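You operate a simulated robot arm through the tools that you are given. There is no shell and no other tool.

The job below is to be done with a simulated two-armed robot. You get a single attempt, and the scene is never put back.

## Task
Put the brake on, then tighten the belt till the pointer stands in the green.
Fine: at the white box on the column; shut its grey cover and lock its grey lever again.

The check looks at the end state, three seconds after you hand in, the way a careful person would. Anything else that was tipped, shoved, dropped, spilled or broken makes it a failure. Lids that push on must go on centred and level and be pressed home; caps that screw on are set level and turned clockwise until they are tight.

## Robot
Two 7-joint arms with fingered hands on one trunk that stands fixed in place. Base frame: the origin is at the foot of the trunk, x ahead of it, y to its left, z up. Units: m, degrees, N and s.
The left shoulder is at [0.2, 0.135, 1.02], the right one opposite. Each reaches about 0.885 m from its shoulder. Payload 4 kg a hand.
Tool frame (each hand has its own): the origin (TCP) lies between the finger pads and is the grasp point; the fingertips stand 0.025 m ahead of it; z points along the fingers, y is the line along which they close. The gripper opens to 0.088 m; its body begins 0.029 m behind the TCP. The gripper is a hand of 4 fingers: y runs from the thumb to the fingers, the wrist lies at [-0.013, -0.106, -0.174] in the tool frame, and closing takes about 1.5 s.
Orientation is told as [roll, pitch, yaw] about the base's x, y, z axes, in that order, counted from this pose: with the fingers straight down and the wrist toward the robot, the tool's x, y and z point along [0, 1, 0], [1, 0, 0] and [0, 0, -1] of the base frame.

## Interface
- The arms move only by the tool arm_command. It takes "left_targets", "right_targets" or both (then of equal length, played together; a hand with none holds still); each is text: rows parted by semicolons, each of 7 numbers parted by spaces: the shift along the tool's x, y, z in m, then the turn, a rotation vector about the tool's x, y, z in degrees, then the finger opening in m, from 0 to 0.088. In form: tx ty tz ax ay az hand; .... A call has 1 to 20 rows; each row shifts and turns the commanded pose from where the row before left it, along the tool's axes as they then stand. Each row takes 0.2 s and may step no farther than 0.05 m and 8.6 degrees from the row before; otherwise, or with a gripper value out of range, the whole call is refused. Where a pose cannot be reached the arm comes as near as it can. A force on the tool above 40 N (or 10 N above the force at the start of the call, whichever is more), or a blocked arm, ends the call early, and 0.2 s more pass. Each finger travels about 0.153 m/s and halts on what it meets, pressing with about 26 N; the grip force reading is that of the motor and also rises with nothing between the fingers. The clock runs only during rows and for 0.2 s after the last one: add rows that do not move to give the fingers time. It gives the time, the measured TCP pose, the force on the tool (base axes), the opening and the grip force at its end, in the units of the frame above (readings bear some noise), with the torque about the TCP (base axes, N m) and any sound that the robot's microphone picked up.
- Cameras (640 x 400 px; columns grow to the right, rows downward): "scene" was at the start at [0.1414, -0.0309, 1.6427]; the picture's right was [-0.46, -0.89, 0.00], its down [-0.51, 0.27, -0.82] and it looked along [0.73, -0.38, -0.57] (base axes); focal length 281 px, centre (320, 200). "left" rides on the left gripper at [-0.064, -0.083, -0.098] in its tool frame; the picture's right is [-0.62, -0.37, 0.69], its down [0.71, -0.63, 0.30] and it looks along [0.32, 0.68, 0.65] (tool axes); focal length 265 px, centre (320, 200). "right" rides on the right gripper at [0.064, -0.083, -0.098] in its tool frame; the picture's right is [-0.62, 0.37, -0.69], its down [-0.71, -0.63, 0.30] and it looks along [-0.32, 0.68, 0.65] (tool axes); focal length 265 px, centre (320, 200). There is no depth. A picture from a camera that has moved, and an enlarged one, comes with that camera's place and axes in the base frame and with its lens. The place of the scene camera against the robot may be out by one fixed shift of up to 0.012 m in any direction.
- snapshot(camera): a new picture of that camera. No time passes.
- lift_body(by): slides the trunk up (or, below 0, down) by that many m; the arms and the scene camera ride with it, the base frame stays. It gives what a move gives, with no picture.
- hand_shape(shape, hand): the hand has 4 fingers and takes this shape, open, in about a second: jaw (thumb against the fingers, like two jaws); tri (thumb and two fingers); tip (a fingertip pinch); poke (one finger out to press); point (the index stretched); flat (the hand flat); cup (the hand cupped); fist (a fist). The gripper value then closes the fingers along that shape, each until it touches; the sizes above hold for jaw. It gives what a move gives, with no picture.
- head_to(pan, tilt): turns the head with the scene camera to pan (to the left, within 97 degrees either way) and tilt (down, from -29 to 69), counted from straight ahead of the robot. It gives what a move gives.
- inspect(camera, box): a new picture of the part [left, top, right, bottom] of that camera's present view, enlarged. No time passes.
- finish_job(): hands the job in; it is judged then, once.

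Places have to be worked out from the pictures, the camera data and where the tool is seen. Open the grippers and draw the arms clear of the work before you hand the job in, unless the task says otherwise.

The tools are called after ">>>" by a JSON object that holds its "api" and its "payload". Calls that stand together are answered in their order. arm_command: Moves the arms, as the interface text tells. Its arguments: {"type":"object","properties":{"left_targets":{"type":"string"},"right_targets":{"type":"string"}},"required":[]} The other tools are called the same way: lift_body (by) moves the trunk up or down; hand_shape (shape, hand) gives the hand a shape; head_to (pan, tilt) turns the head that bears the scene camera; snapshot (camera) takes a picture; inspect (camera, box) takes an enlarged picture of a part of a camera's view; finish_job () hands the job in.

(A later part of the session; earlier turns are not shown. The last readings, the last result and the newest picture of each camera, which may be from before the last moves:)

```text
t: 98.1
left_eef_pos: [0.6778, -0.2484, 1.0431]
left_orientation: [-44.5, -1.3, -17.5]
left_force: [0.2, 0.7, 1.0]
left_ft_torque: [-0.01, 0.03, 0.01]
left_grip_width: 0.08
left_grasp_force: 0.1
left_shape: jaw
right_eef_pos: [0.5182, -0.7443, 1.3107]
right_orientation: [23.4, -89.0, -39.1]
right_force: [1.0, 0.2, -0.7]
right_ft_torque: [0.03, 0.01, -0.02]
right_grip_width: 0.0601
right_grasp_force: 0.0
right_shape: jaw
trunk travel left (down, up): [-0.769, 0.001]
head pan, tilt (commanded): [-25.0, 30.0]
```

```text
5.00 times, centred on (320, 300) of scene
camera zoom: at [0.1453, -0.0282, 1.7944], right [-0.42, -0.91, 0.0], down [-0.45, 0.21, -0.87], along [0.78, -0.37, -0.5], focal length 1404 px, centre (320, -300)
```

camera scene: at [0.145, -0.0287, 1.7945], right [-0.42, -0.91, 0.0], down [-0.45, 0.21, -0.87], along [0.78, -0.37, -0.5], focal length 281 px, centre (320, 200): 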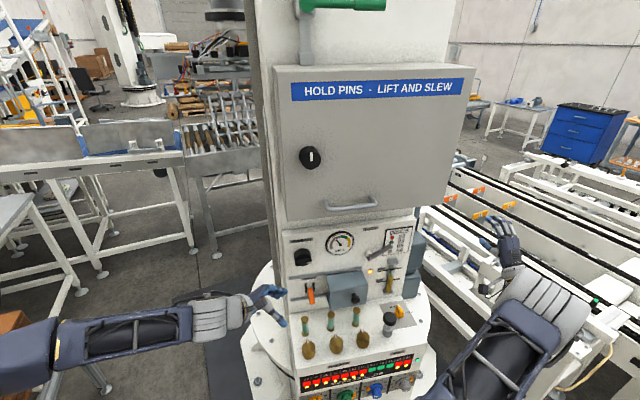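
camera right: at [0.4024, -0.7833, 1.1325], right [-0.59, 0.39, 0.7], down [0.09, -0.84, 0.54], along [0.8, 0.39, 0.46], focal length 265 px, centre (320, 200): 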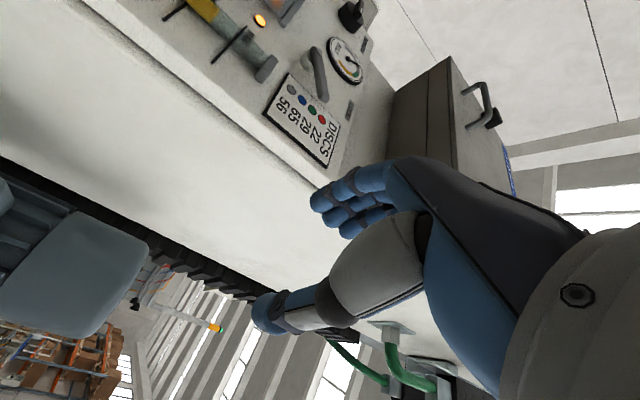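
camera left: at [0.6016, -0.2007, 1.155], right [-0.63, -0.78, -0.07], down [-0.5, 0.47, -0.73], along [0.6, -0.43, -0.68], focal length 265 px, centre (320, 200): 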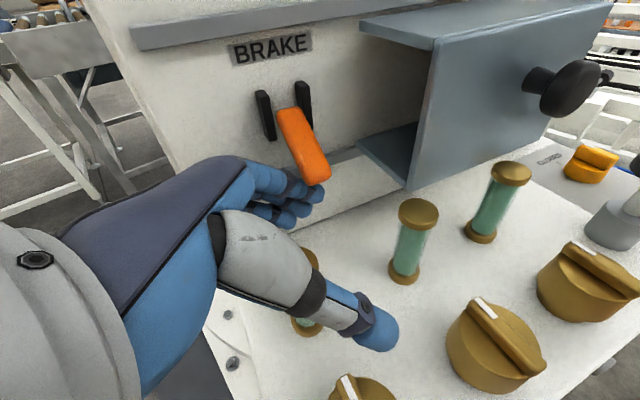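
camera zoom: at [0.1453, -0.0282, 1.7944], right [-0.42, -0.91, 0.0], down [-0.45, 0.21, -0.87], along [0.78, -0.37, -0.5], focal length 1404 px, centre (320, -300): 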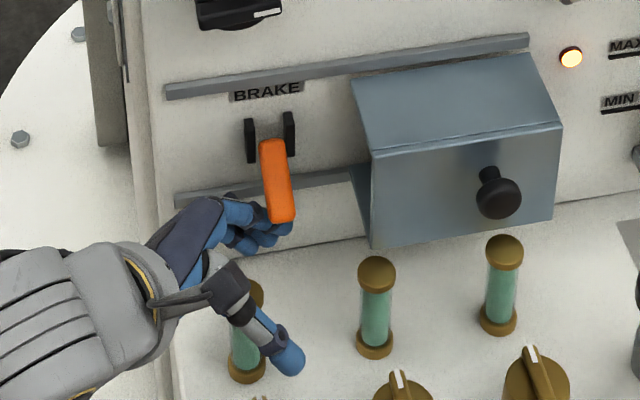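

The fingers are now beneath the lever with no contact force. I lift straight up in 1 cm steps to flip the brake up.

>>> {"api": "arm_command", "payload": {"left_targets": "-0.007 0.0002 -0.0071 0 0 0 0.08; -0.007 0.0002 -0.0071 0 0 0 0.08; -0.007 0.0002 -0.0071 0 0 0 0.08; -0.007 0.0002 -0.0071 0 0 0 0.08"}}

>>> {"api": "snapshot", "payload": {"camera": "left"}}

>>> {"api": "inspect", "payload": {"camera": "scene", "box": [280, 250, 360, 330]}}

```text
t: 99.1
left_eef_pos: [0.6761, -0.249, 1.0812]
left_orientation: [-44.5, -1.2, -17.5]
left_force: [-0.8, 2.3, -2.6]
left_ft_torque: [0.03, 0.09, 0.06]
left_grip_width: 0.0798
left_grasp_force: 0.1
left_shape: jaw
right_eef_pos: [0.519, -0.7437, 1.311]
right_orientation: [23.3, -89.0, -39.2]
right_force: [0.9, 0.0, 0.3]
right_ft_torque: [0.0, 0.0, -0.02]
right_grip_width: 0.0604
right_grasp_force: 0.0
right_shape: jaw
trunk travel left (down, up): [-0.769, 0.001]
head pan, tilt (commanded): [-25.0, 30.0]
```

```text
taken
camera left: at [0.6014, -0.2007, 1.1943], right [-0.63, -0.78, -0.07], down [-0.5, 0.47, -0.73], along [0.6, -0.43, -0.68], focal length 265 px, centre (320, 200)
```

left: 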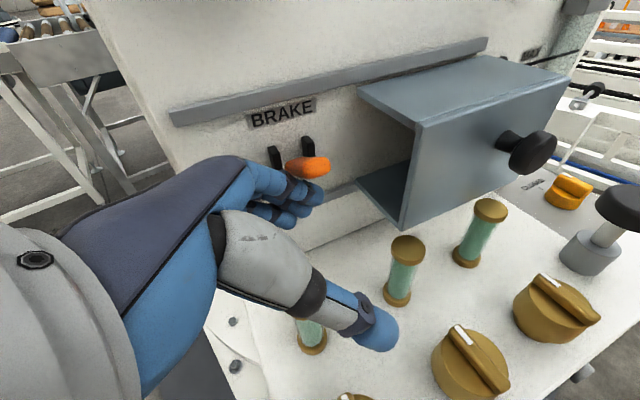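

```text
5.00 times, centred on (320, 290) of scene
camera zoom: at [0.1454, -0.0283, 1.7943], right [-0.42, -0.91, 0.0], down [-0.45, 0.21, -0.87], along [0.78, -0.37, -0.5], focal length 1404 px, centre (320, -250)
```

zoom: 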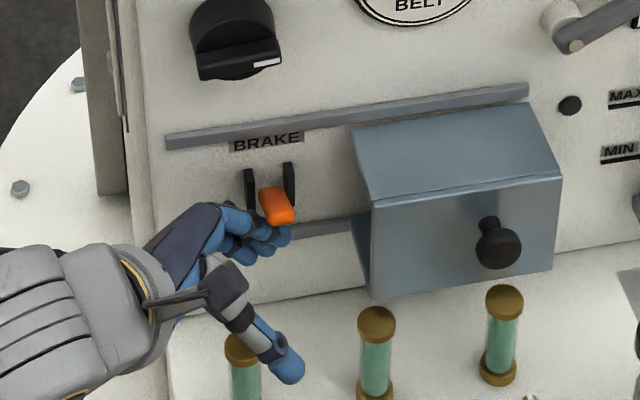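

The lever is swinging up and the orange lamp has just gone out, so this is the right way. I continue upward to its end stop.

>>> {"api": "arm_command", "payload": {"left_targets": "-0.007 0.0002 -0.0071 0 0 0 0.08; -0.007 0.0002 -0.0071 0 0 0 0.08; -0.007 0.0002 -0.0071 0 0 0 0.08"}}

>>> {"api": "snapshot", "payload": {"camera": "left"}}

>>> {"api": "inspect", "payload": {"camera": "scene", "box": [280, 250, 360, 330]}}

```text
t: 100.0
left_eef_pos: [0.6789, -0.2455, 1.104]
left_orientation: [-43.6, -0.2, -16.8]
left_force: [-3.0, 10.0, -10.3]
left_ft_torque: [0.26, 0.35, 0.23]
left_grip_width: 0.0801
left_grasp_force: 0.0
left_shape: jaw
right_eef_pos: [0.5189, -0.7431, 1.3115]
right_orientation: [20.2, -88.9, -36.2]
right_force: [0.3, -0.3, -0.1]
right_ft_torque: [-0.01, 0.01, 0.01]
right_grip_width: 0.0601
right_grasp_force: 0.1
right_shape: jaw
trunk travel left (down, up): [-0.769, 0.001]
head pan, tilt (commanded): [-25.0, 30.0]
stopped in row 3 (left hand): the force on the tool passed its limit at 40 N (the readings are from after the stop); the commanded pose is now the measured one
```

```text
taken
camera left: at [0.6037, -0.1988, 1.2176], right [-0.62, -0.78, -0.08], down [-0.51, 0.48, -0.72], along [0.59, -0.41, -0.69], focal length 265 px, centre (320, 200)
```

left: 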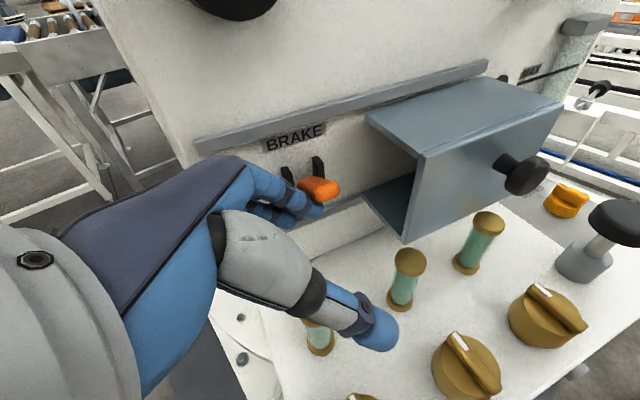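

```text
5.00 times, centred on (320, 290) of scene
camera zoom: at [0.1457, -0.0279, 1.7947], right [-0.42, -0.91, 0.0], down [-0.45, 0.21, -0.87], along [0.78, -0.37, -0.5], focal length 1404 px, centre (320, -250)
```

zoom: 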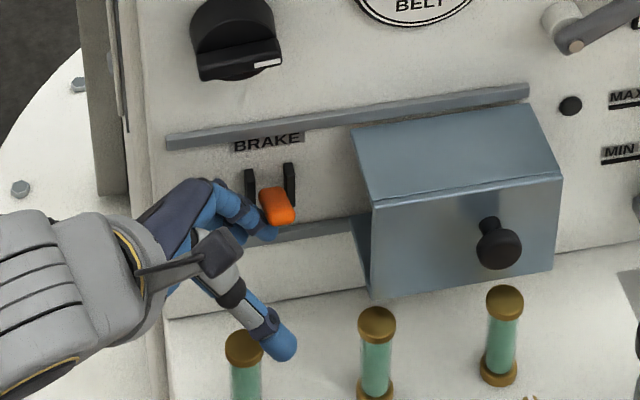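

The lever has reached its upper stop (force limit) and stays up with the lamp off: brake on. I lower the fingers away from it and slide back left.

>>> {"api": "arm_command", "payload": {"left_targets": "0.01 0 0.01 0 0 0 0.08; 0.014 0 0.014 0 0 0 0.08; 0.014 0 0.014 0 0 0 0.08; 0.0143 0 -0.014 0 0 0 0.08; 0.0214 0 -0.021 0 0 0 0.08; 0.0214 0 -0.021 0 0 0 0.08; 0.0214 0 -0.021 0 0 0 0.08"}}

>>> {"api": "snapshot", "payload": {"camera": "left"}}

>>> {"api": "inspect", "payload": {"camera": "scene", "box": [260, 220, 420, 330]}}

```text
t: 101.6
left_eef_pos: [0.7121, -0.141, 1.053]
left_orientation: [-43.7, -0.6, -17.1]
left_force: [-0.3, 0.7, 0.5]
left_ft_torque: [0.02, 0.0, 0.01]
left_grip_width: 0.08
left_grasp_force: 0.0
left_shape: jaw
right_eef_pos: [0.5181, -0.7435, 1.3122]
right_orientation: [23.5, -89.0, -39.5]
right_force: [0.6, -0.1, -0.5]
right_ft_torque: [0.01, -0.01, 0.03]
right_grip_width: 0.0603
right_grasp_force: 0.1
right_shape: jaw
trunk travel left (down, up): [-0.769, 0.001]
head pan, tilt (commanded): [-25.0, 30.0]
```

```text
taken
camera left: at [0.637, -0.0945, 1.1656], right [-0.62, -0.78, -0.07], down [-0.51, 0.47, -0.72], along [0.6, -0.41, -0.69], focal length 265 px, centre (320, 200)
```

left: 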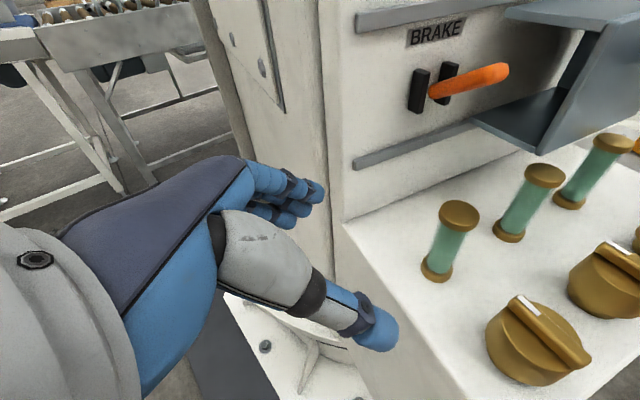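

```text
3.64 times, centred on (340, 275) of scene
camera zoom: at [0.1453, -0.0287, 1.7944], right [-0.42, -0.91, 0.0], down [-0.45, 0.21, -0.87], along [0.78, -0.37, -0.5], focal length 1021 px, centre (247, -73)
```

zoom: 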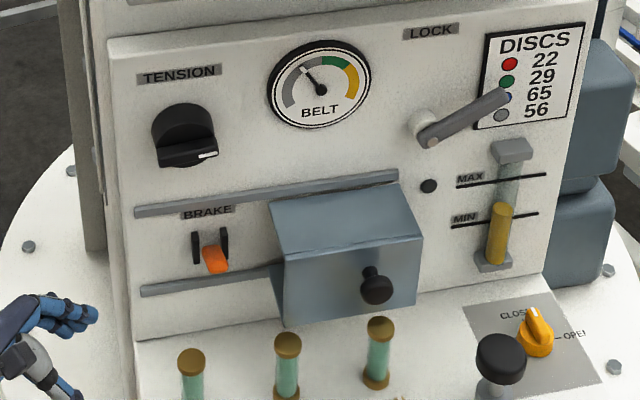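

Brake lever stands up, lamp off. Now the TENSION knob: I will retreat the left hand, untilt it and view the knob and gauge closely.

>>> {"api": "arm_command", "payload": {"left_targets": "-0.018 -0.0244 -0.0253 0 0 0 0.06; -0.018 -0.0244 -0.0253 0 0 0 0.06; -0.018 -0.0244 -0.0253 0 0 0 0.06; -0.018 -0.0244 -0.0253 0 0 0 0.06; 0 0 0 0 8.6 0 0.06; 0 0 0 0 8.6 0 0.06; 0 0 0 0 8.6 0 0.06; 0 0 0 0 8.6 0 0.06; 0 0 0 0 8.6 0 0.06"}}

>>> {"api": "snapshot", "payload": {"camera": "left"}}

>>> {"api": "snapshot", "payload": {"camera": "scene"}}

>>> {"api": "inspect", "payload": {"camera": "scene", "box": [280, 220, 380, 280]}}

```text
t: 103.6
left_eef_pos: [0.6225, -0.0932, 1.1754]
left_orientation: [-0.7, -0.5, -17.0]
left_force: [0.3, 0.9, 0.1]
left_ft_torque: [-0.01, 0.01, 0.02]
left_grip_width: 0.0606
left_grasp_force: 0.0
left_shape: jaw
right_eef_pos: [0.5192, -0.7435, 1.312]
right_orientation: [22.3, -89.1, -38.3]
right_force: [0.1, -0.2, -0.8]
right_ft_torque: [0.0, 0.0, -0.01]
right_grip_width: 0.0603
right_grasp_force: 0.1
right_shape: jaw
trunk travel left (down, up): [-0.769, 0.001]
head pan, tilt (commanded): [-25.0, 30.0]
```

```text
taken
camera left: at [0.5228, -0.1274, 1.2733], right [-0.53, -0.5, -0.69], down [-0.39, 0.86, -0.32], along [0.75, 0.1, -0.65], focal length 265 px, centre (320, 200)
```

left: 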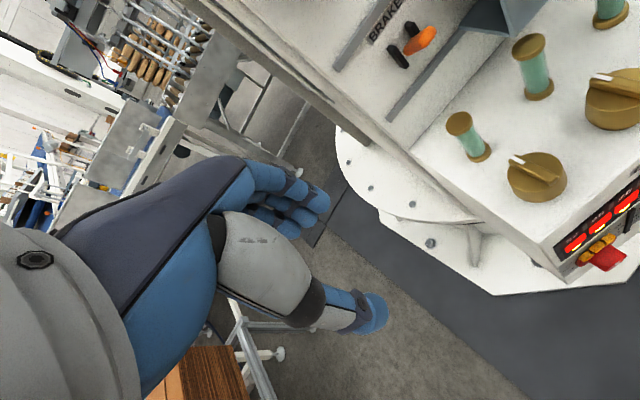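

```text
taken
camera scene: at [0.1455, -0.0277, 1.7943], right [-0.42, -0.91, 0.0], down [-0.45, 0.21, -0.87], along [0.78, -0.37, -0.5], focal length 281 px, centre (320, 200)
```

scene: 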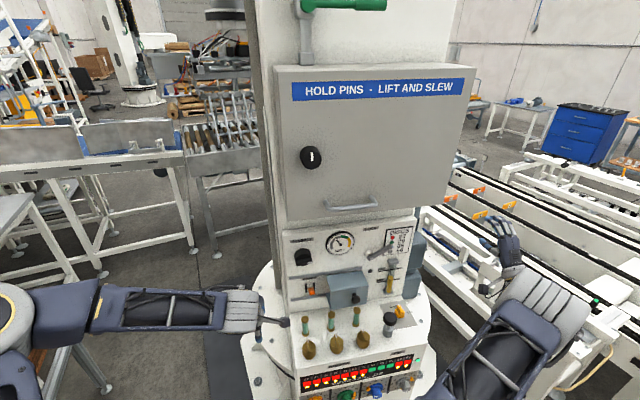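

```text
6.40 times, centred on (330, 250) of scene
camera zoom: at [0.1455, -0.0277, 1.7943], right [-0.42, -0.91, 0.0], down [-0.45, 0.21, -0.87], along [0.78, -0.37, -0.5], focal length 1796 px, centre (256, -120)
```

zoom: 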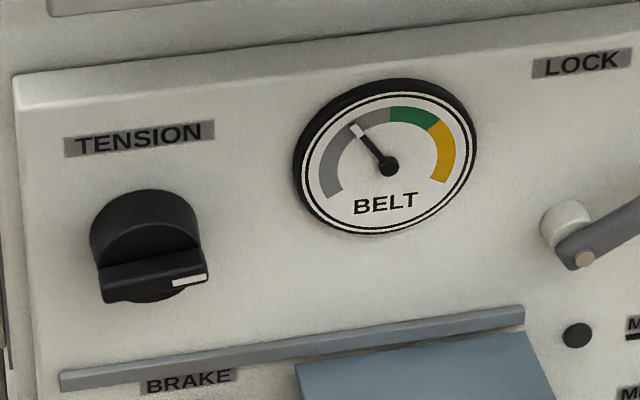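

The pointer stands in the upper grey, about 35° left of top; green begins at the top and spans roughly 45°. I will turn the knob clockwise by pressing down on the right end of its bar with closed fingers, so I bring the left hand above and in front of it, pitched 34° forward.

>>> {"api": "arm_command", "payload": {"left_targets": "-0.034 0 -0.03 0 0 0 0.04; -0.034 0 -0.03 0 0 0 0.02; -0.034 0 -0.03 0 0 0 0.0; -0.034 0 -0.03 0 0 0 0.0; -0.034 0 -0.03 0 0 0 0.0; 0 0 0 -8.5 0 0 0.0; 0 0 0 -8.5 0 0 0.0; 0 0 0 -8.5 0 0 0.0; 0 0 0 -8.5 0 0 0.0"}}

>>> {"api": "snapshot", "payload": {"camera": "left"}}

>>> {"api": "snapshot", "payload": {"camera": "scene"}}

```text
t: 105.6
left_eef_pos: [0.5727, -0.2533, 1.3275]
left_orientation: [-1.1, -34.6, -16.5]
left_force: [-0.6, 0.3, -0.9]
left_ft_torque: [-0.06, -0.02, -0.01]
left_grip_width: 0.0
left_grasp_force: 26.2
left_shape: jaw
right_eef_pos: [0.5185, -0.7429, 1.3109]
right_orientation: [23.3, -89.0, -39.2]
right_force: [-0.3, -0.3, -0.4]
right_ft_torque: [0.04, -0.02, -0.01]
right_grip_width: 0.0603
right_grasp_force: 0.0
right_shape: jaw
trunk travel left (down, up): [-0.769, 0.001]
head pan, tilt (commanded): [-25.0, 30.0]
```

```text
taken
camera left: at [0.4333, -0.2772, 1.3611], right [-0.1, -0.63, -0.77], down [-0.12, 0.78, -0.62], along [0.99, 0.03, -0.15], focal length 265 px, centre (320, 200)
```

left: 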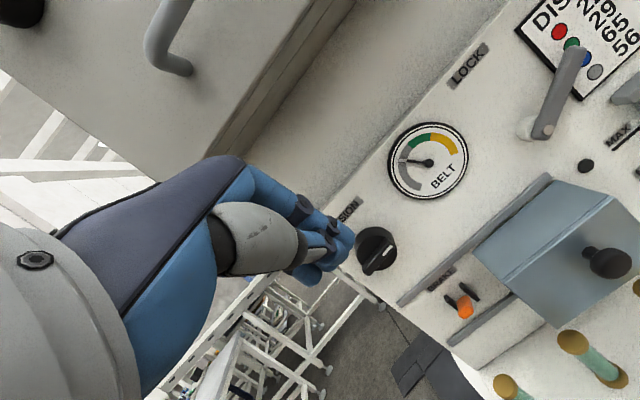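

```text
taken
camera scene: at [0.1452, -0.0282, 1.7944], right [-0.42, -0.91, 0.0], down [-0.45, 0.21, -0.87], along [0.78, -0.37, -0.5], focal length 281 px, centre (320, 200)
```

scene: 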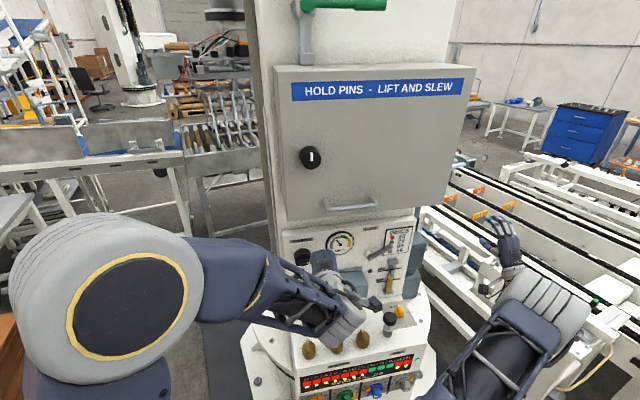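

This pose is comfortable and the left camera now looks almost straight at the panel. I zoom in on the knob and gauge from here.

>>> {"api": "inspect", "payload": {"camera": "left", "box": [320, 110, 480, 290]}}

```text
2.22 times, centred on (400, 200) of left
camera zoom: at [0.4333, -0.2772, 1.3611], right [-0.1, -0.63, -0.77], down [-0.12, 0.78, -0.62], along [0.99, 0.03, -0.15], focal length 590 px, centre (142, 200)
```

zoom: 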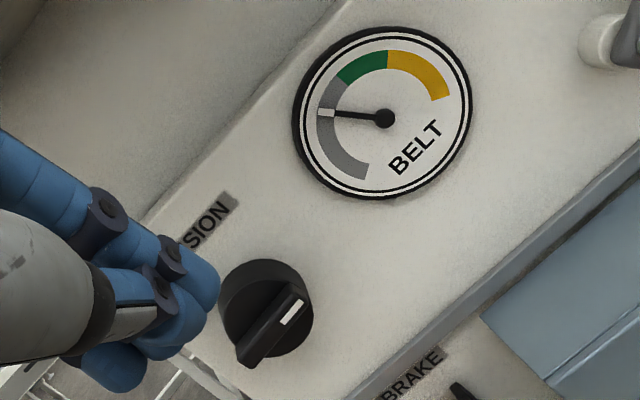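

From this frontal view: green spans about −8° to +43° of the dial, the pointer stands at about −46°, and the knob centre is near (lateral 0.02, z 1.214) with its bar nearly horizontal. I try to keep pitching this hand to fully forward so that I can grip the bar properly, opening the fingers as I go.

>>> {"api": "hand_shape", "payload": {"shape": "jaw", "hand": "left"}}

>>> {"api": "arm_command", "payload": {"left_targets": "0 0 0 -8.5 0 0 0.07; 0 0 0 -8.5 0 0 0.07; 0 0 0 -8.5 0 0 0.07"}}

>>> {"api": "snapshot", "payload": {"camera": "scene"}}

>>> {"api": "snapshot", "payload": {"camera": "left"}}

```text
t: 106.5
left_eef_pos: [0.5722, -0.2542, 1.3273]
left_orientation: [-1.0, -34.6, -16.5]
left_force: [0.9, 0.1, -0.8]
left_ft_torque: [-0.04, 0.01, -0.03]
left_grip_width: 0.0876
left_grasp_force: 0.0
left_shape: jaw
right_eef_pos: [0.5186, -0.7431, 1.3116]
right_orientation: [23.3, -89.1, -39.4]
right_force: [-0.1, 0.1, 0.5]
right_ft_torque: [0.01, -0.03, -0.03]
right_grip_width: 0.0603
right_grasp_force: 0.1
right_shape: jaw
trunk travel left (down, up): [-0.769, 0.001]
head pan, tilt (commanded): [-25.0, 30.0]
```

```text
t: 107.3
left_eef_pos: [0.5709, -0.2543, 1.3283]
left_orientation: [-1.8, -60.3, -15.6]
left_force: [-0.4, 0.3, -0.2]
left_ft_torque: [0.0, 0.01, 0.01]
left_grip_width: 0.0704
left_grasp_force: 0.0
left_shape: jaw
right_eef_pos: [0.5186, -0.7428, 1.312]
right_orientation: [23.4, -88.9, -39.4]
right_force: [-0.8, 0.6, -0.1]
right_ft_torque: [0.02, 0.01, 0.03]
right_grip_width: 0.0601
right_grasp_force: 0.2
right_shape: jaw
trunk travel left (down, up): [-0.769, 0.001]
head pan, tilt (commanded): [-25.0, 30.0]
```

```text
taken
camera scene: at [0.1451, -0.0281, 1.7944], right [-0.42, -0.91, 0.0], down [-0.45, 0.21, -0.87], along [0.78, -0.37, -0.5], focal length 281 px, centre (320, 200)
```

scene: 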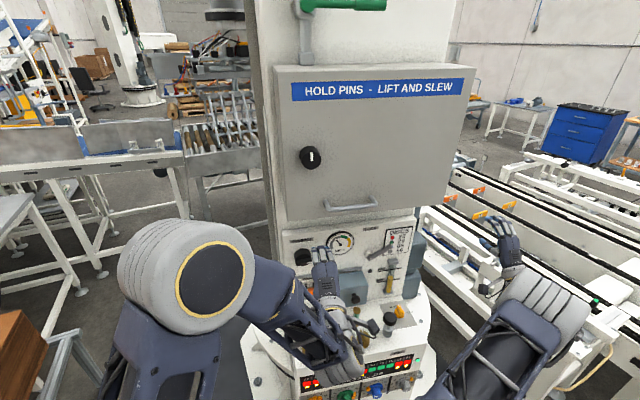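

```text
taken
camera left: at [0.4302, -0.2777, 1.3046], right [0.21, -0.73, -0.65], down [0.16, 0.69, -0.71], along [0.96, 0.05, 0.26], focal length 265 px, centre (320, 200)
```

left: 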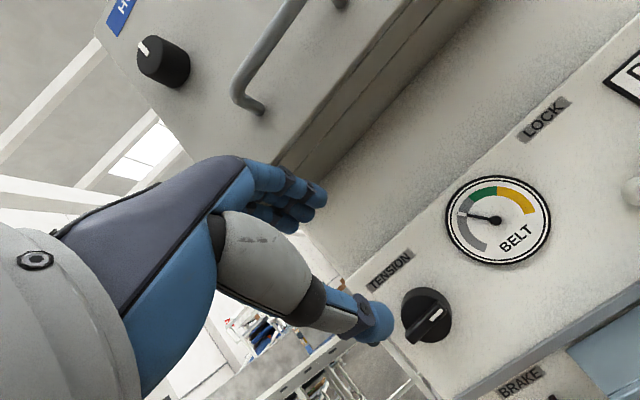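

No limit so far; I complete the pitch to about −86° and check.

>>> {"api": "arm_command", "payload": {"left_targets": "0 0 0 -8.5 0 0 0.07; 0 0 0 -8.5 0 0 0.07; 0 0 0 -8.5 0 0 0.07"}}

>>> {"api": "snapshot", "payload": {"camera": "scene"}}

>>> {"api": "snapshot", "payload": {"camera": "left"}}

```text
t: 108.1
left_eef_pos: [0.5722, -0.2528, 1.3268]
left_orientation: [-11.9, -85.7, -5.2]
left_force: [0.3, 0.0, -0.3]
left_ft_torque: [0.03, 0.0, -0.08]
left_grip_width: 0.0701
left_grasp_force: 0.0
left_shape: jaw
right_eef_pos: [0.5186, -0.7425, 1.3112]
right_orientation: [21.3, -89.0, -37.2]
right_force: [-0.2, -0.2, -0.2]
right_ft_torque: [-0.01, 0.02, -0.01]
right_grip_width: 0.0602
right_grasp_force: 0.0
right_shape: jaw
trunk travel left (down, up): [-0.769, 0.001]
head pan, tilt (commanded): [-25.0, 30.0]
```

```text
taken
camera scene: at [0.146, -0.0275, 1.7944], right [-0.42, -0.91, 0.0], down [-0.45, 0.21, -0.87], along [0.78, -0.37, -0.5], focal length 281 px, centre (320, 200)
```

scene: 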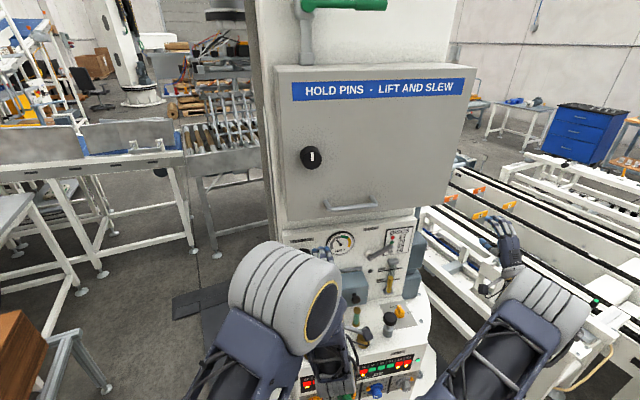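

```text
taken
camera left: at [0.4521, -0.2845, 1.2518], right [0.45, -0.79, -0.41], down [0.45, 0.6, -0.66], along [0.77, 0.11, 0.63], focal length 265 px, centre (320, 200)
```

left: 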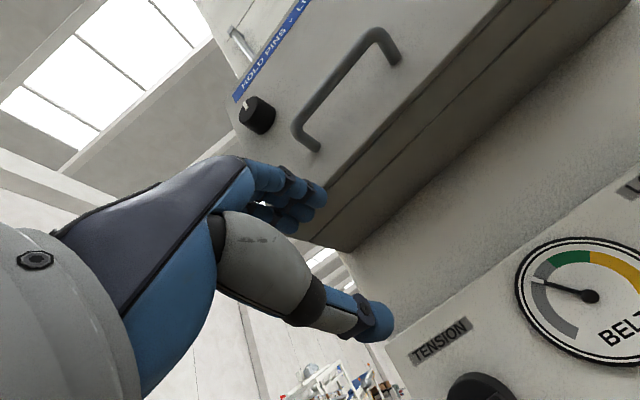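

Fully forward now with no limit. I come down to the knob's height, about 7 cm in front of it.

>>> {"api": "arm_command", "payload": {"left_targets": "0.0123 -0.0377 0.026 0 0 0 0.07; 0.0123 -0.0377 0.026 0 0 0 0.07; 0.0123 -0.0377 0.026 0 0 0 0.07"}}

>>> {"api": "snapshot", "payload": {"camera": "left"}}

>>> {"api": "inspect", "payload": {"camera": "scene", "box": [260, 210, 400, 320]}}

```text
t: 108.9
left_eef_pos: [0.6579, -0.2543, 1.2162]
left_orientation: [-9.4, -85.4, -7.7]
left_force: [-0.3, -0.4, 0.1]
left_ft_torque: [0.0, 0.03, -0.04]
left_grip_width: 0.0705
left_grasp_force: 0.2
left_shape: jaw
left hand out of reach, approached as far as the arm can: row 1, 2, 3
right_eef_pos: [0.5189, -0.7439, 1.3123]
right_orientation: [24.0, -89.0, -40.1]
right_force: [0.0, -0.7, 0.0]
right_ft_torque: [0.02, 0.02, 0.0]
right_grip_width: 0.06
right_grasp_force: 0.0
right_shape: jaw
trunk travel left (down, up): [-0.769, 0.001]
head pan, tilt (commanded): [-25.0, 30.0]
```

```text
taken
camera left: at [0.5373, -0.2846, 1.1413], right [0.45, -0.79, -0.41], down [0.45, 0.6, -0.66], along [0.77, 0.11, 0.62], focal length 265 px, centre (320, 200)
```

left: 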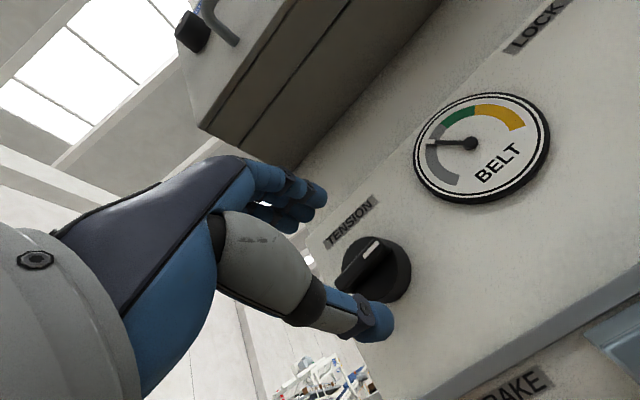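

```text
3.64 times, centred on (330, 265) of scene
camera zoom: at [0.1448, -0.0284, 1.7945], right [-0.42, -0.91, 0.0], down [-0.45, 0.21, -0.87], along [0.78, -0.37, -0.5], focal length 1021 px, centre (284, -36)
```

zoom: 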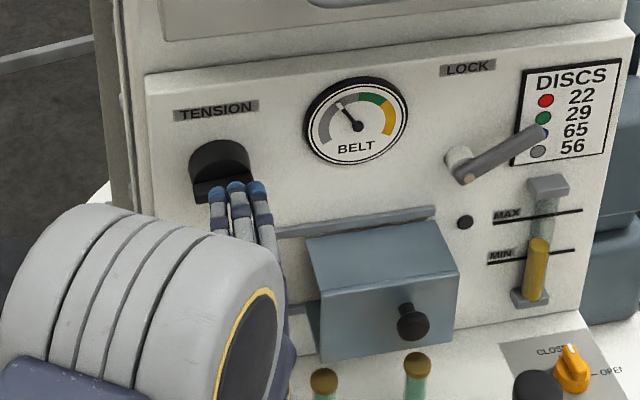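

The hand is right in front of the knob, about 1 cm too far right. By triangulating the two left-camera views the bar's front centre is at (0.025, 0.7725 deep, z 1.220); I shift left and advance so thumb and fingers straddle the bar.

>>> {"api": "arm_command", "payload": {"left_targets": "0.0053 0.0045 0.02 0 0 0 0.07; 0.0053 0.0045 0.02 0 0 0 0.07"}}

>>> {"api": "snapshot", "payload": {"camera": "left"}}

>>> {"api": "inspect", "payload": {"camera": "scene", "box": [280, 220, 380, 290]}}

```text
t: 109.5
left_eef_pos: [0.7021, -0.2553, 1.2239]
left_orientation: [-10.8, -85.5, -6.1]
left_force: [-0.2, 0.1, 0.2]
left_ft_torque: [-0.02, -0.01, -0.01]
left_grip_width: 0.07
left_grasp_force: 0.1
left_shape: jaw
right_eef_pos: [0.5187, -0.7426, 1.3119]
right_orientation: [23.4, -89.0, -39.5]
right_force: [-0.1, -0.6, 0.4]
right_ft_torque: [0.03, 0.0, -0.03]
right_grip_width: 0.0597
right_grasp_force: 0.1
right_shape: jaw
trunk travel left (down, up): [-0.769, 0.001]
head pan, tilt (commanded): [-25.0, 30.0]
```

```text
taken
camera left: at [0.5814, -0.2868, 1.1486], right [0.45, -0.79, -0.41], down [0.45, 0.6, -0.66], along [0.77, 0.11, 0.63], focal length 265 px, centre (320, 200)
```

left: 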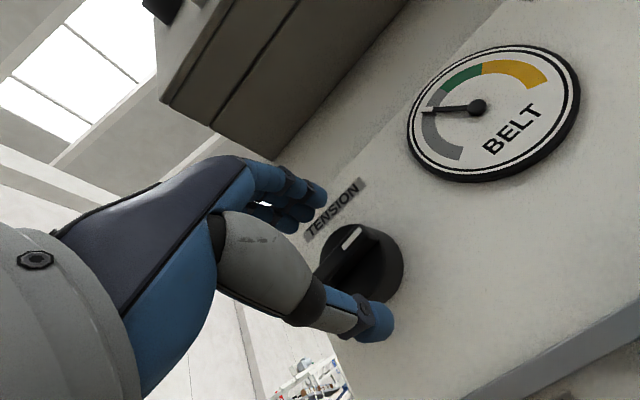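

```text
5.71 times, centred on (330, 255) of scene
camera zoom: at [0.1452, -0.0284, 1.7944], right [-0.42, -0.91, 0.0], down [-0.45, 0.21, -0.87], along [0.78, -0.37, -0.5], focal length 1604 px, centre (263, -114)
```

zoom: 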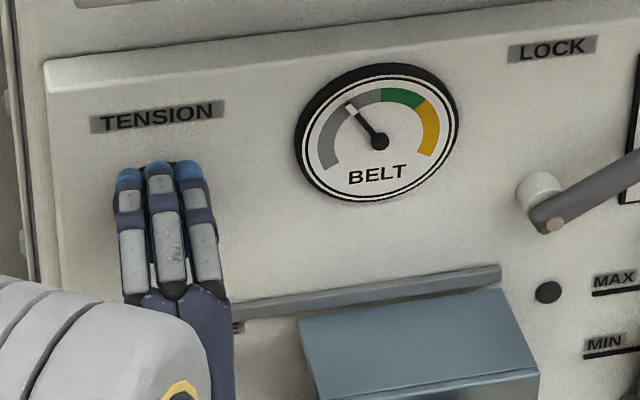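

Bar lies between thumb (below) and fingers (above). I go 1.8 cm further in and close on it.

>>> {"api": "arm_command", "payload": {"left_targets": "0 0.0007 0.009 0 0 0 0.07; 0 0.0007 0.009 0 0 0 0.07; 0 0 0 0 0 0 0.0; 0 0 0 0 0 0 0.0; 0 0 0 0 0 0 0.0; 0 0 0 0 0 0 0.0"}}

>>> {"api": "snapshot", "payload": {"camera": "left"}}

>>> {"api": "inspect", "payload": {"camera": "scene", "box": [280, 220, 380, 290]}}

```text
t: 110.9
left_eef_pos: [0.7183, -0.2613, 1.2236]
left_orientation: [-10.7, -85.4, -6.4]
left_force: [1.0, -0.6, -0.8]
left_ft_torque: [0.01, -0.05, 0.01]
left_grip_width: 0.0409
left_grasp_force: 25.7
left_shape: jaw
right_eef_pos: [0.5193, -0.7432, 1.3106]
right_orientation: [23.2, -88.9, -39.1]
right_force: [-0.3, 0.4, 0.0]
right_ft_torque: [-0.01, -0.01, -0.05]
right_grip_width: 0.0602
right_grasp_force: 0.1
right_shape: jaw
trunk travel left (down, up): [-0.769, 0.001]
head pan, tilt (commanded): [-25.0, 30.0]
```

```text
taken
camera left: at [0.599, -0.2926, 1.1482], right [0.45, -0.79, -0.41], down [0.45, 0.6, -0.66], along [0.77, 0.11, 0.63], focal length 265 px, centre (320, 200)
```

left: 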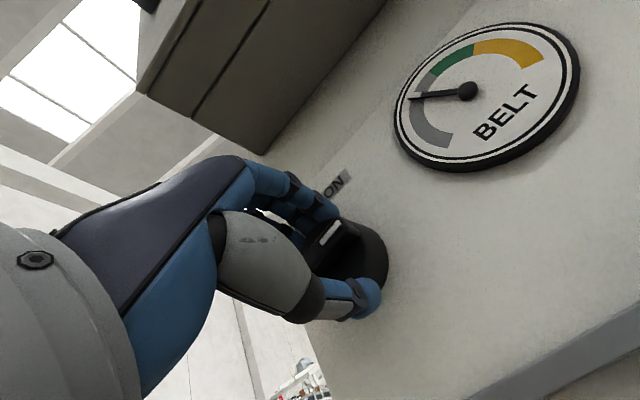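

```text
5.71 times, centred on (330, 255) of scene
camera zoom: at [0.1454, -0.0284, 1.7944], right [-0.42, -0.91, 0.0], down [-0.45, 0.21, -0.87], along [0.78, -0.37, -0.5], focal length 1604 px, centre (263, -114)
```

zoom: 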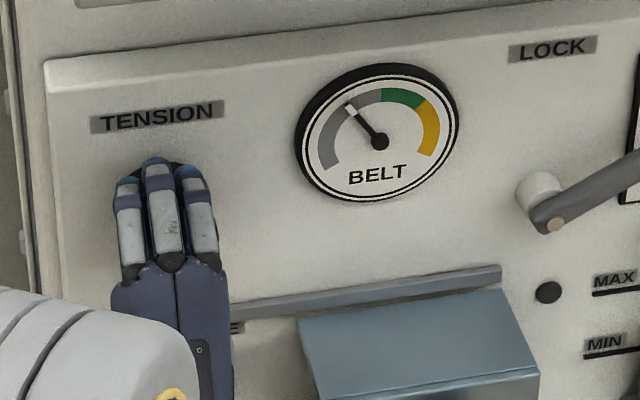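

I have the knob gripped (0.041 m, 26 N). I turn it clockwise by 16° and read the gauge.

>>> {"api": "arm_command", "payload": {"left_targets": "0 0 0 0 0 8 0.0; 0 0 0 0 0 8 0.0"}}

>>> {"api": "snapshot", "payload": {"camera": "left"}}

>>> {"api": "inspect", "payload": {"camera": "scene", "box": [280, 220, 380, 290]}}

```text
t: 111.5
left_eef_pos: [0.7192, -0.2619, 1.2231]
left_orientation: [73.6, -74.1, -91.3]
left_force: [-0.4, 2.8, -2.5]
left_ft_torque: [0.01, 0.15, 0.04]
left_grip_width: 0.0403
left_grasp_force: 26.0
left_shape: jaw
right_eef_pos: [0.5178, -0.7432, 1.3114]
right_orientation: [22.9, -89.1, -38.9]
right_force: [-0.7, 0.2, 0.6]
right_ft_torque: [0.01, 0.04, 0.01]
right_grip_width: 0.0599
right_grasp_force: 0.1
right_shape: jaw
trunk travel left (down, up): [-0.769, 0.001]
head pan, tilt (commanded): [-25.0, 30.0]
```

```text
taken
camera left: at [0.6056, -0.2678, 1.1325], right [0.47, -0.67, -0.57], down [0.51, 0.74, -0.44], along [0.72, -0.08, 0.69], focal length 265 px, centre (320, 200)
```

left: 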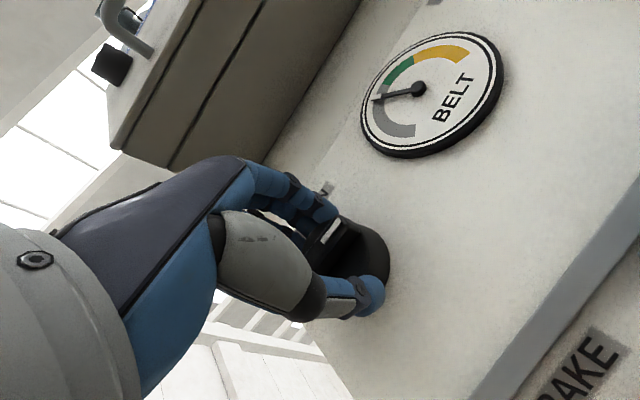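

```text
5.71 times, centred on (330, 255) of scene
camera zoom: at [0.1455, -0.0282, 1.7943], right [-0.42, -0.91, 0.0], down [-0.45, 0.21, -0.87], along [0.78, -0.37, -0.5], focal length 1604 px, centre (263, -114)
```

zoom: 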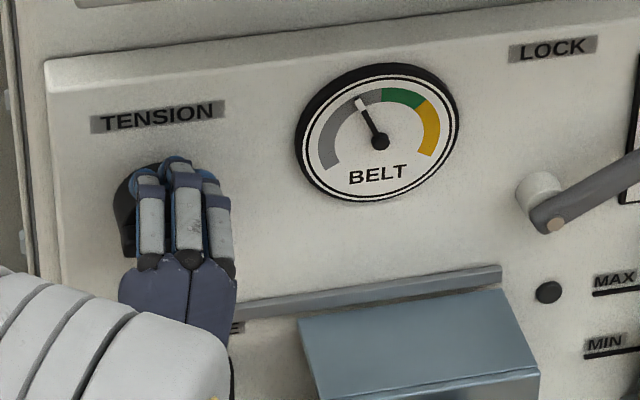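

The pointer moved about 17° for 16° of turn, towards the green. I turn another 24°.

>>> {"api": "arm_command", "payload": {"left_targets": "0 0 0 0 0 8 0.0; 0 0 0 0 0 8 0.0; 0 0 0 0 0 8 0.0"}}

>>> {"api": "snapshot", "payload": {"camera": "left"}}

>>> {"api": "inspect", "payload": {"camera": "scene", "box": [280, 220, 380, 290]}}

```text
t: 112.3
left_eef_pos: [0.7191, -0.2609, 1.2223]
left_orientation: [82.8, -50.5, -101.5]
left_force: [1.7, 3.0, -8.9]
left_ft_torque: [0.04, 0.38, 0.19]
left_grip_width: 0.04
left_grasp_force: 26.3
left_shape: jaw
right_eef_pos: [0.5183, -0.7422, 1.3116]
right_orientation: [22.4, -89.0, -38.4]
right_force: [0.1, -0.1, 0.3]
right_ft_torque: [-0.01, -0.02, -0.01]
right_grip_width: 0.0601
right_grasp_force: 0.1
right_shape: jaw
trunk travel left (down, up): [-0.769, 0.001]
head pan, tilt (commanded): [-25.0, 30.0]
```

```text
taken
camera left: at [0.6174, -0.226, 1.1243], right [0.54, -0.42, -0.73], down [0.57, 0.82, -0.06], along [0.63, -0.38, 0.68], focal length 265 px, centre (320, 200)
```

left: 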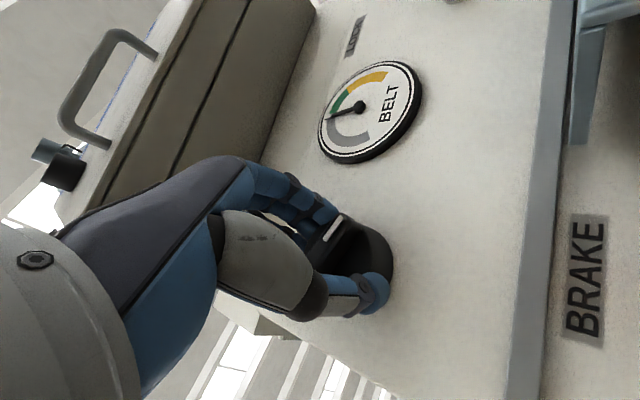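

```text
5.71 times, centred on (330, 255) of scene
camera zoom: at [0.1459, -0.0282, 1.7942], right [-0.42, -0.91, 0.0], down [-0.45, 0.21, -0.87], along [0.78, -0.37, -0.5], focal length 1604 px, centre (263, -114)
```

zoom: 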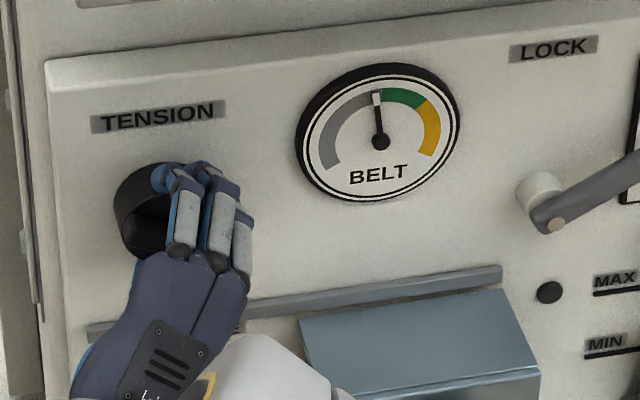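

Pointer is just at the edge before green. I turn another 24° with a small centring correction (the knob pulls about 9 N downwards on the hand).

>>> {"api": "arm_command", "payload": {"left_targets": "-0.002 -0.002 0 0 0 8 0.0; -0.002 -0.002 0 0 0 8 0.0; -0.002 -0.002 0 0 0 8 0.0"}}

>>> {"api": "snapshot", "payload": {"camera": "left"}}

>>> {"api": "inspect", "payload": {"camera": "scene", "box": [280, 220, 380, 290]}}

```text
t: 113.1
left_eef_pos: [0.7517, -0.2137, 1.2387]
left_orientation: [86.8, -32.3, -100.8]
left_force: [-36.4, 11.6, 2.7]
left_ft_torque: [-0.13, -0.31, -0.01]
left_grip_width: 0.0251
left_grasp_force: 25.9
left_shape: jaw
right_eef_pos: [0.5199, -0.7416, 1.3154]
right_orientation: [12.3, -89.2, -28.2]
right_force: [-0.6, 1.1, -0.3]
right_ft_torque: [0.0, 0.02, 0.0]
right_grip_width: 0.06
right_grasp_force: 0.1
right_shape: jaw
trunk travel left (down, up): [-0.769, 0.001]
head pan, tilt (commanded): [-25.0, 30.0]
stopped in row 3 (left hand): the force on the tool passed its limit at 75 N (the readings are from after the stop); the commanded pose is now the measured one
```

```text
taken
camera left: at [0.6568, -0.1552, 1.1433], right [0.64, -0.16, -0.75], down [0.51, 0.82, 0.25], along [0.58, -0.54, 0.61], focal length 265 px, centre (320, 200)
```

left: 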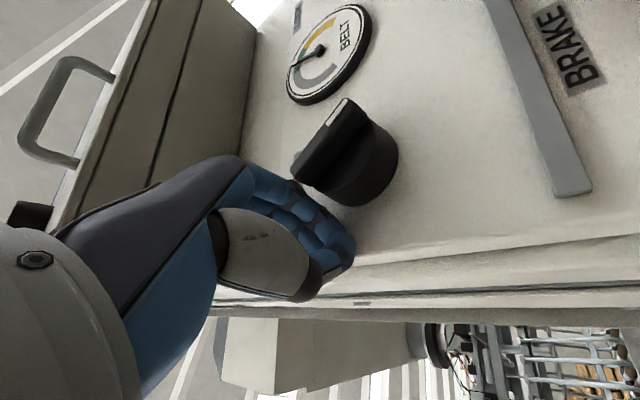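

```text
5.71 times, centred on (330, 255) of scene
camera zoom: at [0.1427, -0.0276, 1.7949], right [-0.42, -0.91, 0.0], down [-0.45, 0.21, -0.87], along [0.79, -0.37, -0.5], focal length 1604 px, centre (263, -114)
```

zoom: 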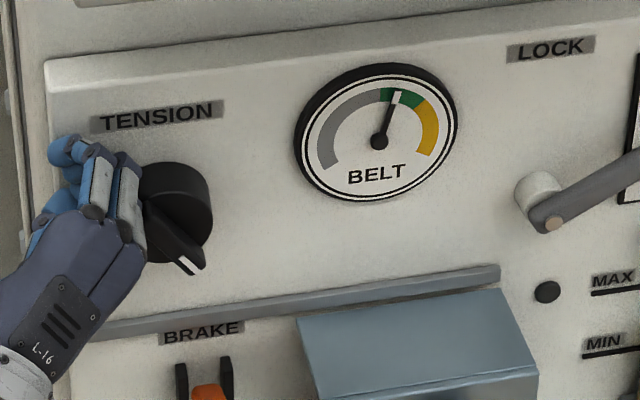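

The hand slipped off the knob and pressed on the panel left of it, but the knob has stayed where I turned it: the pointer now stands mid-green (about 22° in this view, green being 3–47°). I withdraw straight back, slightly leftwards, without touching the knob.

>>> {"api": "arm_command", "payload": {"left_targets": "0 0 -0.008 0 0 0 0.0; 0.002 -0.003 -0.012 0 0 0 0.0; 0.004 -0.006 -0.02 0 0 0 0.0; 0 0 -0.03 0 0 0 0.0; 0 0 -0.03 0 0 0 0.0"}}

>>> {"api": "snapshot", "payload": {"camera": "left"}}

>>> {"api": "inspect", "payload": {"camera": "scene", "box": [280, 220, 380, 290]}}

>>> {"api": "snapshot", "payload": {"camera": "scene"}}

```text
t: 114.3
left_eef_pos: [0.6716, -0.1636, 1.2475]
left_orientation: [87.0, -32.6, -98.5]
left_force: [-0.2, 0.5, -1.1]
left_ft_torque: [0.02, 0.01, -0.03]
left_grip_width: 0.0248
left_grasp_force: 26.3
left_shape: jaw
right_eef_pos: [0.5197, -0.7433, 1.3149]
right_orientation: [9.0, -89.2, -24.9]
right_force: [0.7, -0.1, 0.1]
right_ft_torque: [0.01, -0.01, -0.02]
right_grip_width: 0.0601
right_grasp_force: 0.0
right_shape: jaw
trunk travel left (down, up): [-0.769, 0.001]
head pan, tilt (commanded): [-25.0, 30.0]
```

```text
taken
camera left: at [0.5753, -0.1098, 1.1515], right [0.65, -0.14, -0.75], down [0.47, 0.85, 0.25], along [0.6, -0.51, 0.61], focal length 265 px, centre (320, 200)
```

left: 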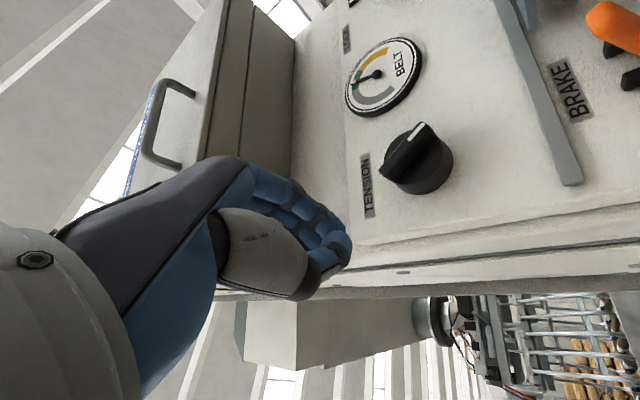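

```text
5.71 times, centred on (330, 255) of scene
camera zoom: at [0.1456, -0.0284, 1.7944], right [-0.42, -0.91, 0.0], down [-0.45, 0.21, -0.87], along [0.78, -0.37, -0.5], focal length 1604 px, centre (263, -114)
```

zoom: 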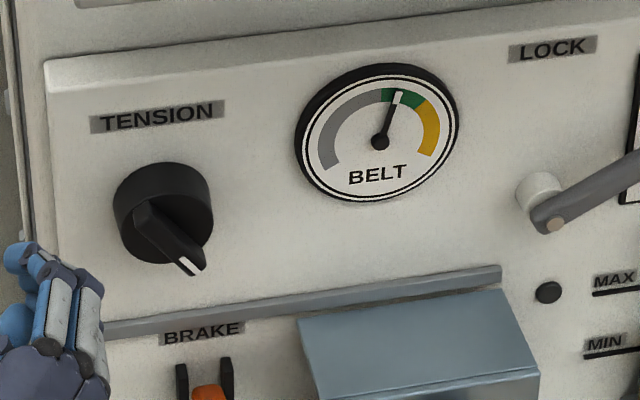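

```text
taken
camera scene: at [0.1456, -0.0284, 1.7944], right [-0.42, -0.91, 0.0], down [-0.45, 0.21, -0.87], along [0.78, -0.37, -0.5], focal length 281 px, centre (320, 200)
```

scene: 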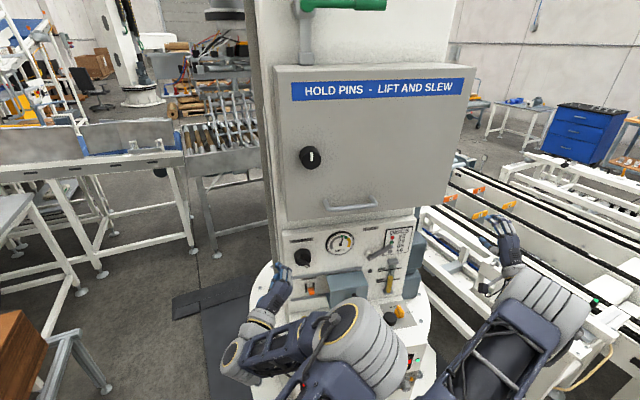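

Pointer is in the green and nothing else moved. Now I unwind the left hand: back off further, unroll, reopen it, and bring it to its earlier comfortable posture so the right hand can close the cover.

>>> {"api": "arm_command", "payload": {"left_targets": "0 0 -0.03 0 0 0 0.0; 0 0 -0.03 0 0 0 0.0; 0 0 0 0 0 -8.5 0.03; 0 0 0 0 0 -8.5 0.06; 0 0 0 0 0 -8.5 0.06; 0 0 0 0 0 -8.5 0.06; 0 0 0 0 0 -8.5 0.06; 0 0 0 0 0 -8.5 0.06; 0 0 0 0 0 -6 0.06"}}

>>> {"api": "snapshot", "payload": {"camera": "scene"}}

```text
t: 116.3
left_eef_pos: [0.6376, -0.2275, 1.2828]
left_orientation: [11.1, -86.8, -23.7]
left_force: [0.5, 0.5, 0.5]
left_ft_torque: [0.0, -0.01, 0.04]
left_grip_width: 0.0597
left_grasp_force: 0.1
left_shape: jaw
left hand out of reach, approached as far as the arm can: row 5, 6, 7, 8, 9
right_eef_pos: [0.5193, -0.7429, 1.3148]
right_orientation: [12.7, -89.1, -28.7]
right_force: [-0.5, -0.8, 0.5]
right_ft_torque: [0.02, -0.02, 0.0]
right_grip_width: 0.0601
right_grasp_force: 0.2
right_shape: jaw
trunk travel left (down, up): [-0.769, 0.001]
head pan, tilt (commanded): [-25.0, 30.0]
```

```text
taken
camera scene: at [0.1452, -0.0283, 1.7944], right [-0.42, -0.91, 0.0], down [-0.45, 0.21, -0.87], along [0.78, -0.37, -0.5], focal length 281 px, centre (320, 200)
```

scene: 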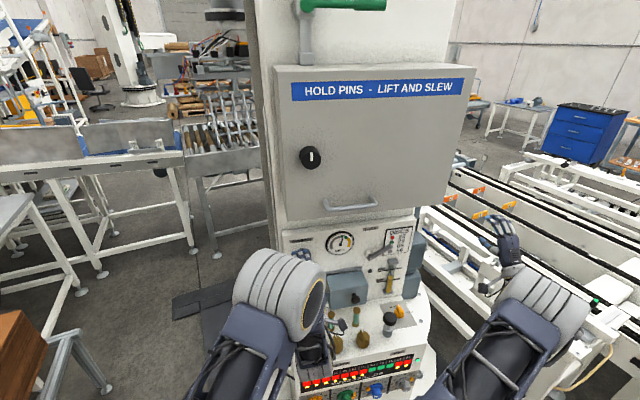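

Left hand is palm-down again, elbow up. I back it off and pitch it to fingers-down as it was before.

>>> {"api": "arm_command", "payload": {"left_targets": "0 0.025 -0.03 0 0 0 0.06; 0 0.025 -0.03 0 0 0 0.06; 0 0 0 8.5 0 0 0.06; 0 0 0 8.5 0 0 0.06; 0 0 0 8.5 0 0 0.06; 0 0 0 8.5 0 0 0.06; 0 0 0 8.5 0 0 0.06; 0 0 0 8.5 0 0 0.06; 0 0 0 8.5 0 0 0.06; 0 0 0 8.5 0 0 0.06; 0 0 0 8.5 0 0 0.06; 0 0 0 8.5 0 0 0.06"}}

>>> {"api": "snapshot", "payload": {"camera": "scene"}}

>>> {"api": "snapshot", "payload": {"camera": "left"}}

```text
t: 118.9
left_eef_pos: [0.5833, -0.218, 1.3391]
left_orientation: [0.5, -2.1, -12.7]
left_force: [-0.4, 1.6, 0.4]
left_ft_torque: [0.0, -0.03, 0.06]
left_grip_width: 0.0597
left_grasp_force: 0.0
left_shape: jaw
left hand out of reach, approached as far as the arm can: row 1
right_eef_pos: [0.5198, -0.7431, 1.3147]
right_orientation: [13.0, -89.2, -28.7]
right_force: [-0.3, -0.1, 0.1]
right_ft_torque: [-0.01, 0.0, -0.03]
right_grip_width: 0.06
right_grasp_force: 0.0
right_shape: jaw
trunk travel left (down, up): [-0.769, 0.001]
head pan, tilt (commanded): [-25.0, 30.0]
```

```text
taken
camera scene: at [0.1451, -0.0283, 1.7944], right [-0.42, -0.91, 0.0], down [-0.45, 0.21, -0.87], along [0.78, -0.37, -0.5], focal length 281 px, centre (320, 200)
```

scene: 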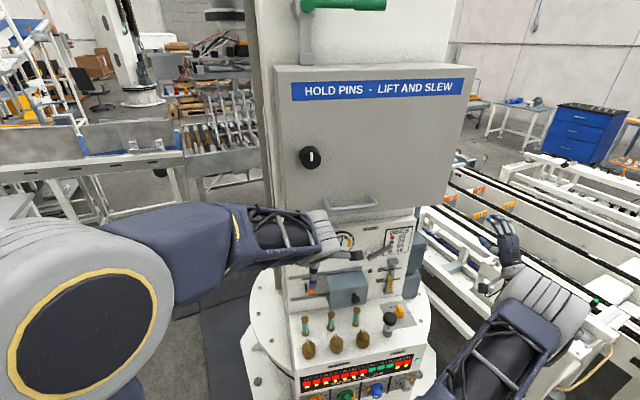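

```text
taken
camera left: at [0.484, -0.2619, 1.4329], right [-0.47, -0.52, -0.71], down [-0.45, 0.83, -0.32], along [0.76, 0.17, -0.63], focal length 265 px, centre (320, 200)
```

left: 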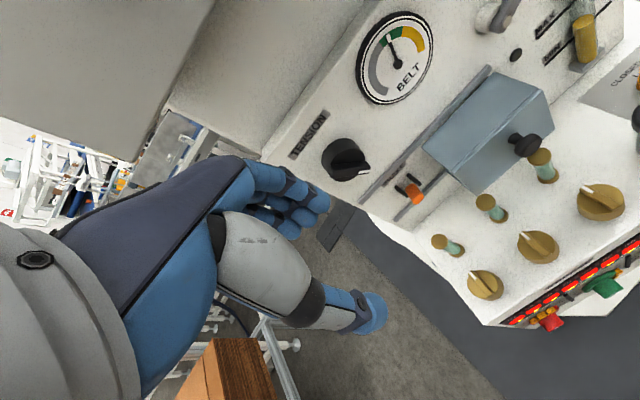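

The pointer reads mid-green from this view too, and the left hand is back in the posture that pushed the cover. I take it, closing the fingers, over to the right of the cover's knob.

>>> {"api": "arm_command", "payload": {"left_targets": "-0.036 -0.004 0.02 0 0 5 0.04; -0.036 -0.002 0.023 0 0 0 0.02; -0.036 -0.002 0.023 0 0 0 0.0; -0.036 -0.002 0.023 0 0 0 0.0; -0.036 -0.002 0.023 0 0 0 0.0; -0.036 -0.002 0.023 0 0 0 0.0"}}

>>> {"api": "snapshot", "payload": {"camera": "left"}}

>>> {"api": "snapshot", "payload": {"camera": "scene"}}

```text
t: 120.3
left_eef_pos: [0.5108, -0.4202, 1.1992]
left_orientation: [0.7, -2.0, -17.5]
left_force: [-0.1, -0.6, 0.0]
left_ft_torque: [-0.01, -0.02, 0.03]
left_grip_width: 0.0004
left_grasp_force: 26.0
left_shape: jaw
right_eef_pos: [0.5198, -0.7415, 1.3141]
right_orientation: [11.8, -89.1, -27.6]
right_force: [0.1, -0.8, 0.3]
right_ft_torque: [0.0, 0.03, 0.02]
right_grip_width: 0.0601
right_grasp_force: 0.0
right_shape: jaw
trunk travel left (down, up): [-0.769, 0.001]
head pan, tilt (commanded): [-25.0, 30.0]
```

```text
taken
camera left: at [0.4067, -0.4561, 1.2929], right [-0.51, -0.48, -0.71], down [-0.37, 0.87, -0.32], along [0.77, 0.11, -0.62], focal length 265 px, centre (320, 200)
```

left: 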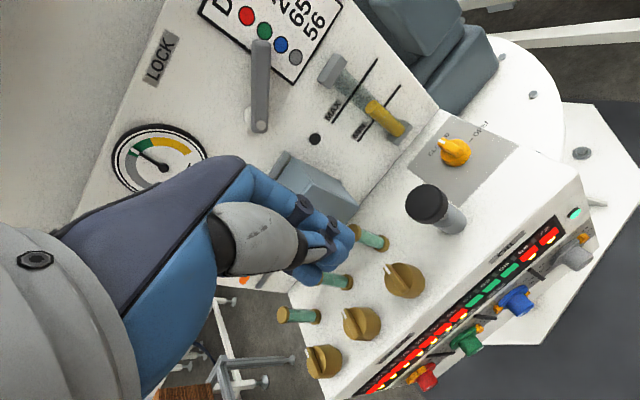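

```text
taken
camera scene: at [0.1454, -0.0278, 1.7944], right [-0.42, -0.91, 0.0], down [-0.45, 0.21, -0.87], along [0.78, -0.37, -0.5], focal length 281 px, centre (320, 200)
```

scene: 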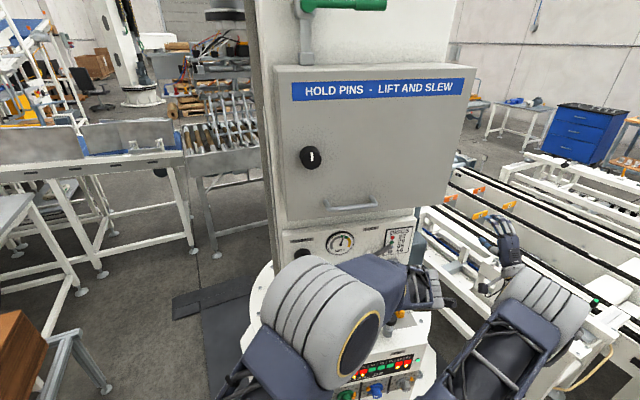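

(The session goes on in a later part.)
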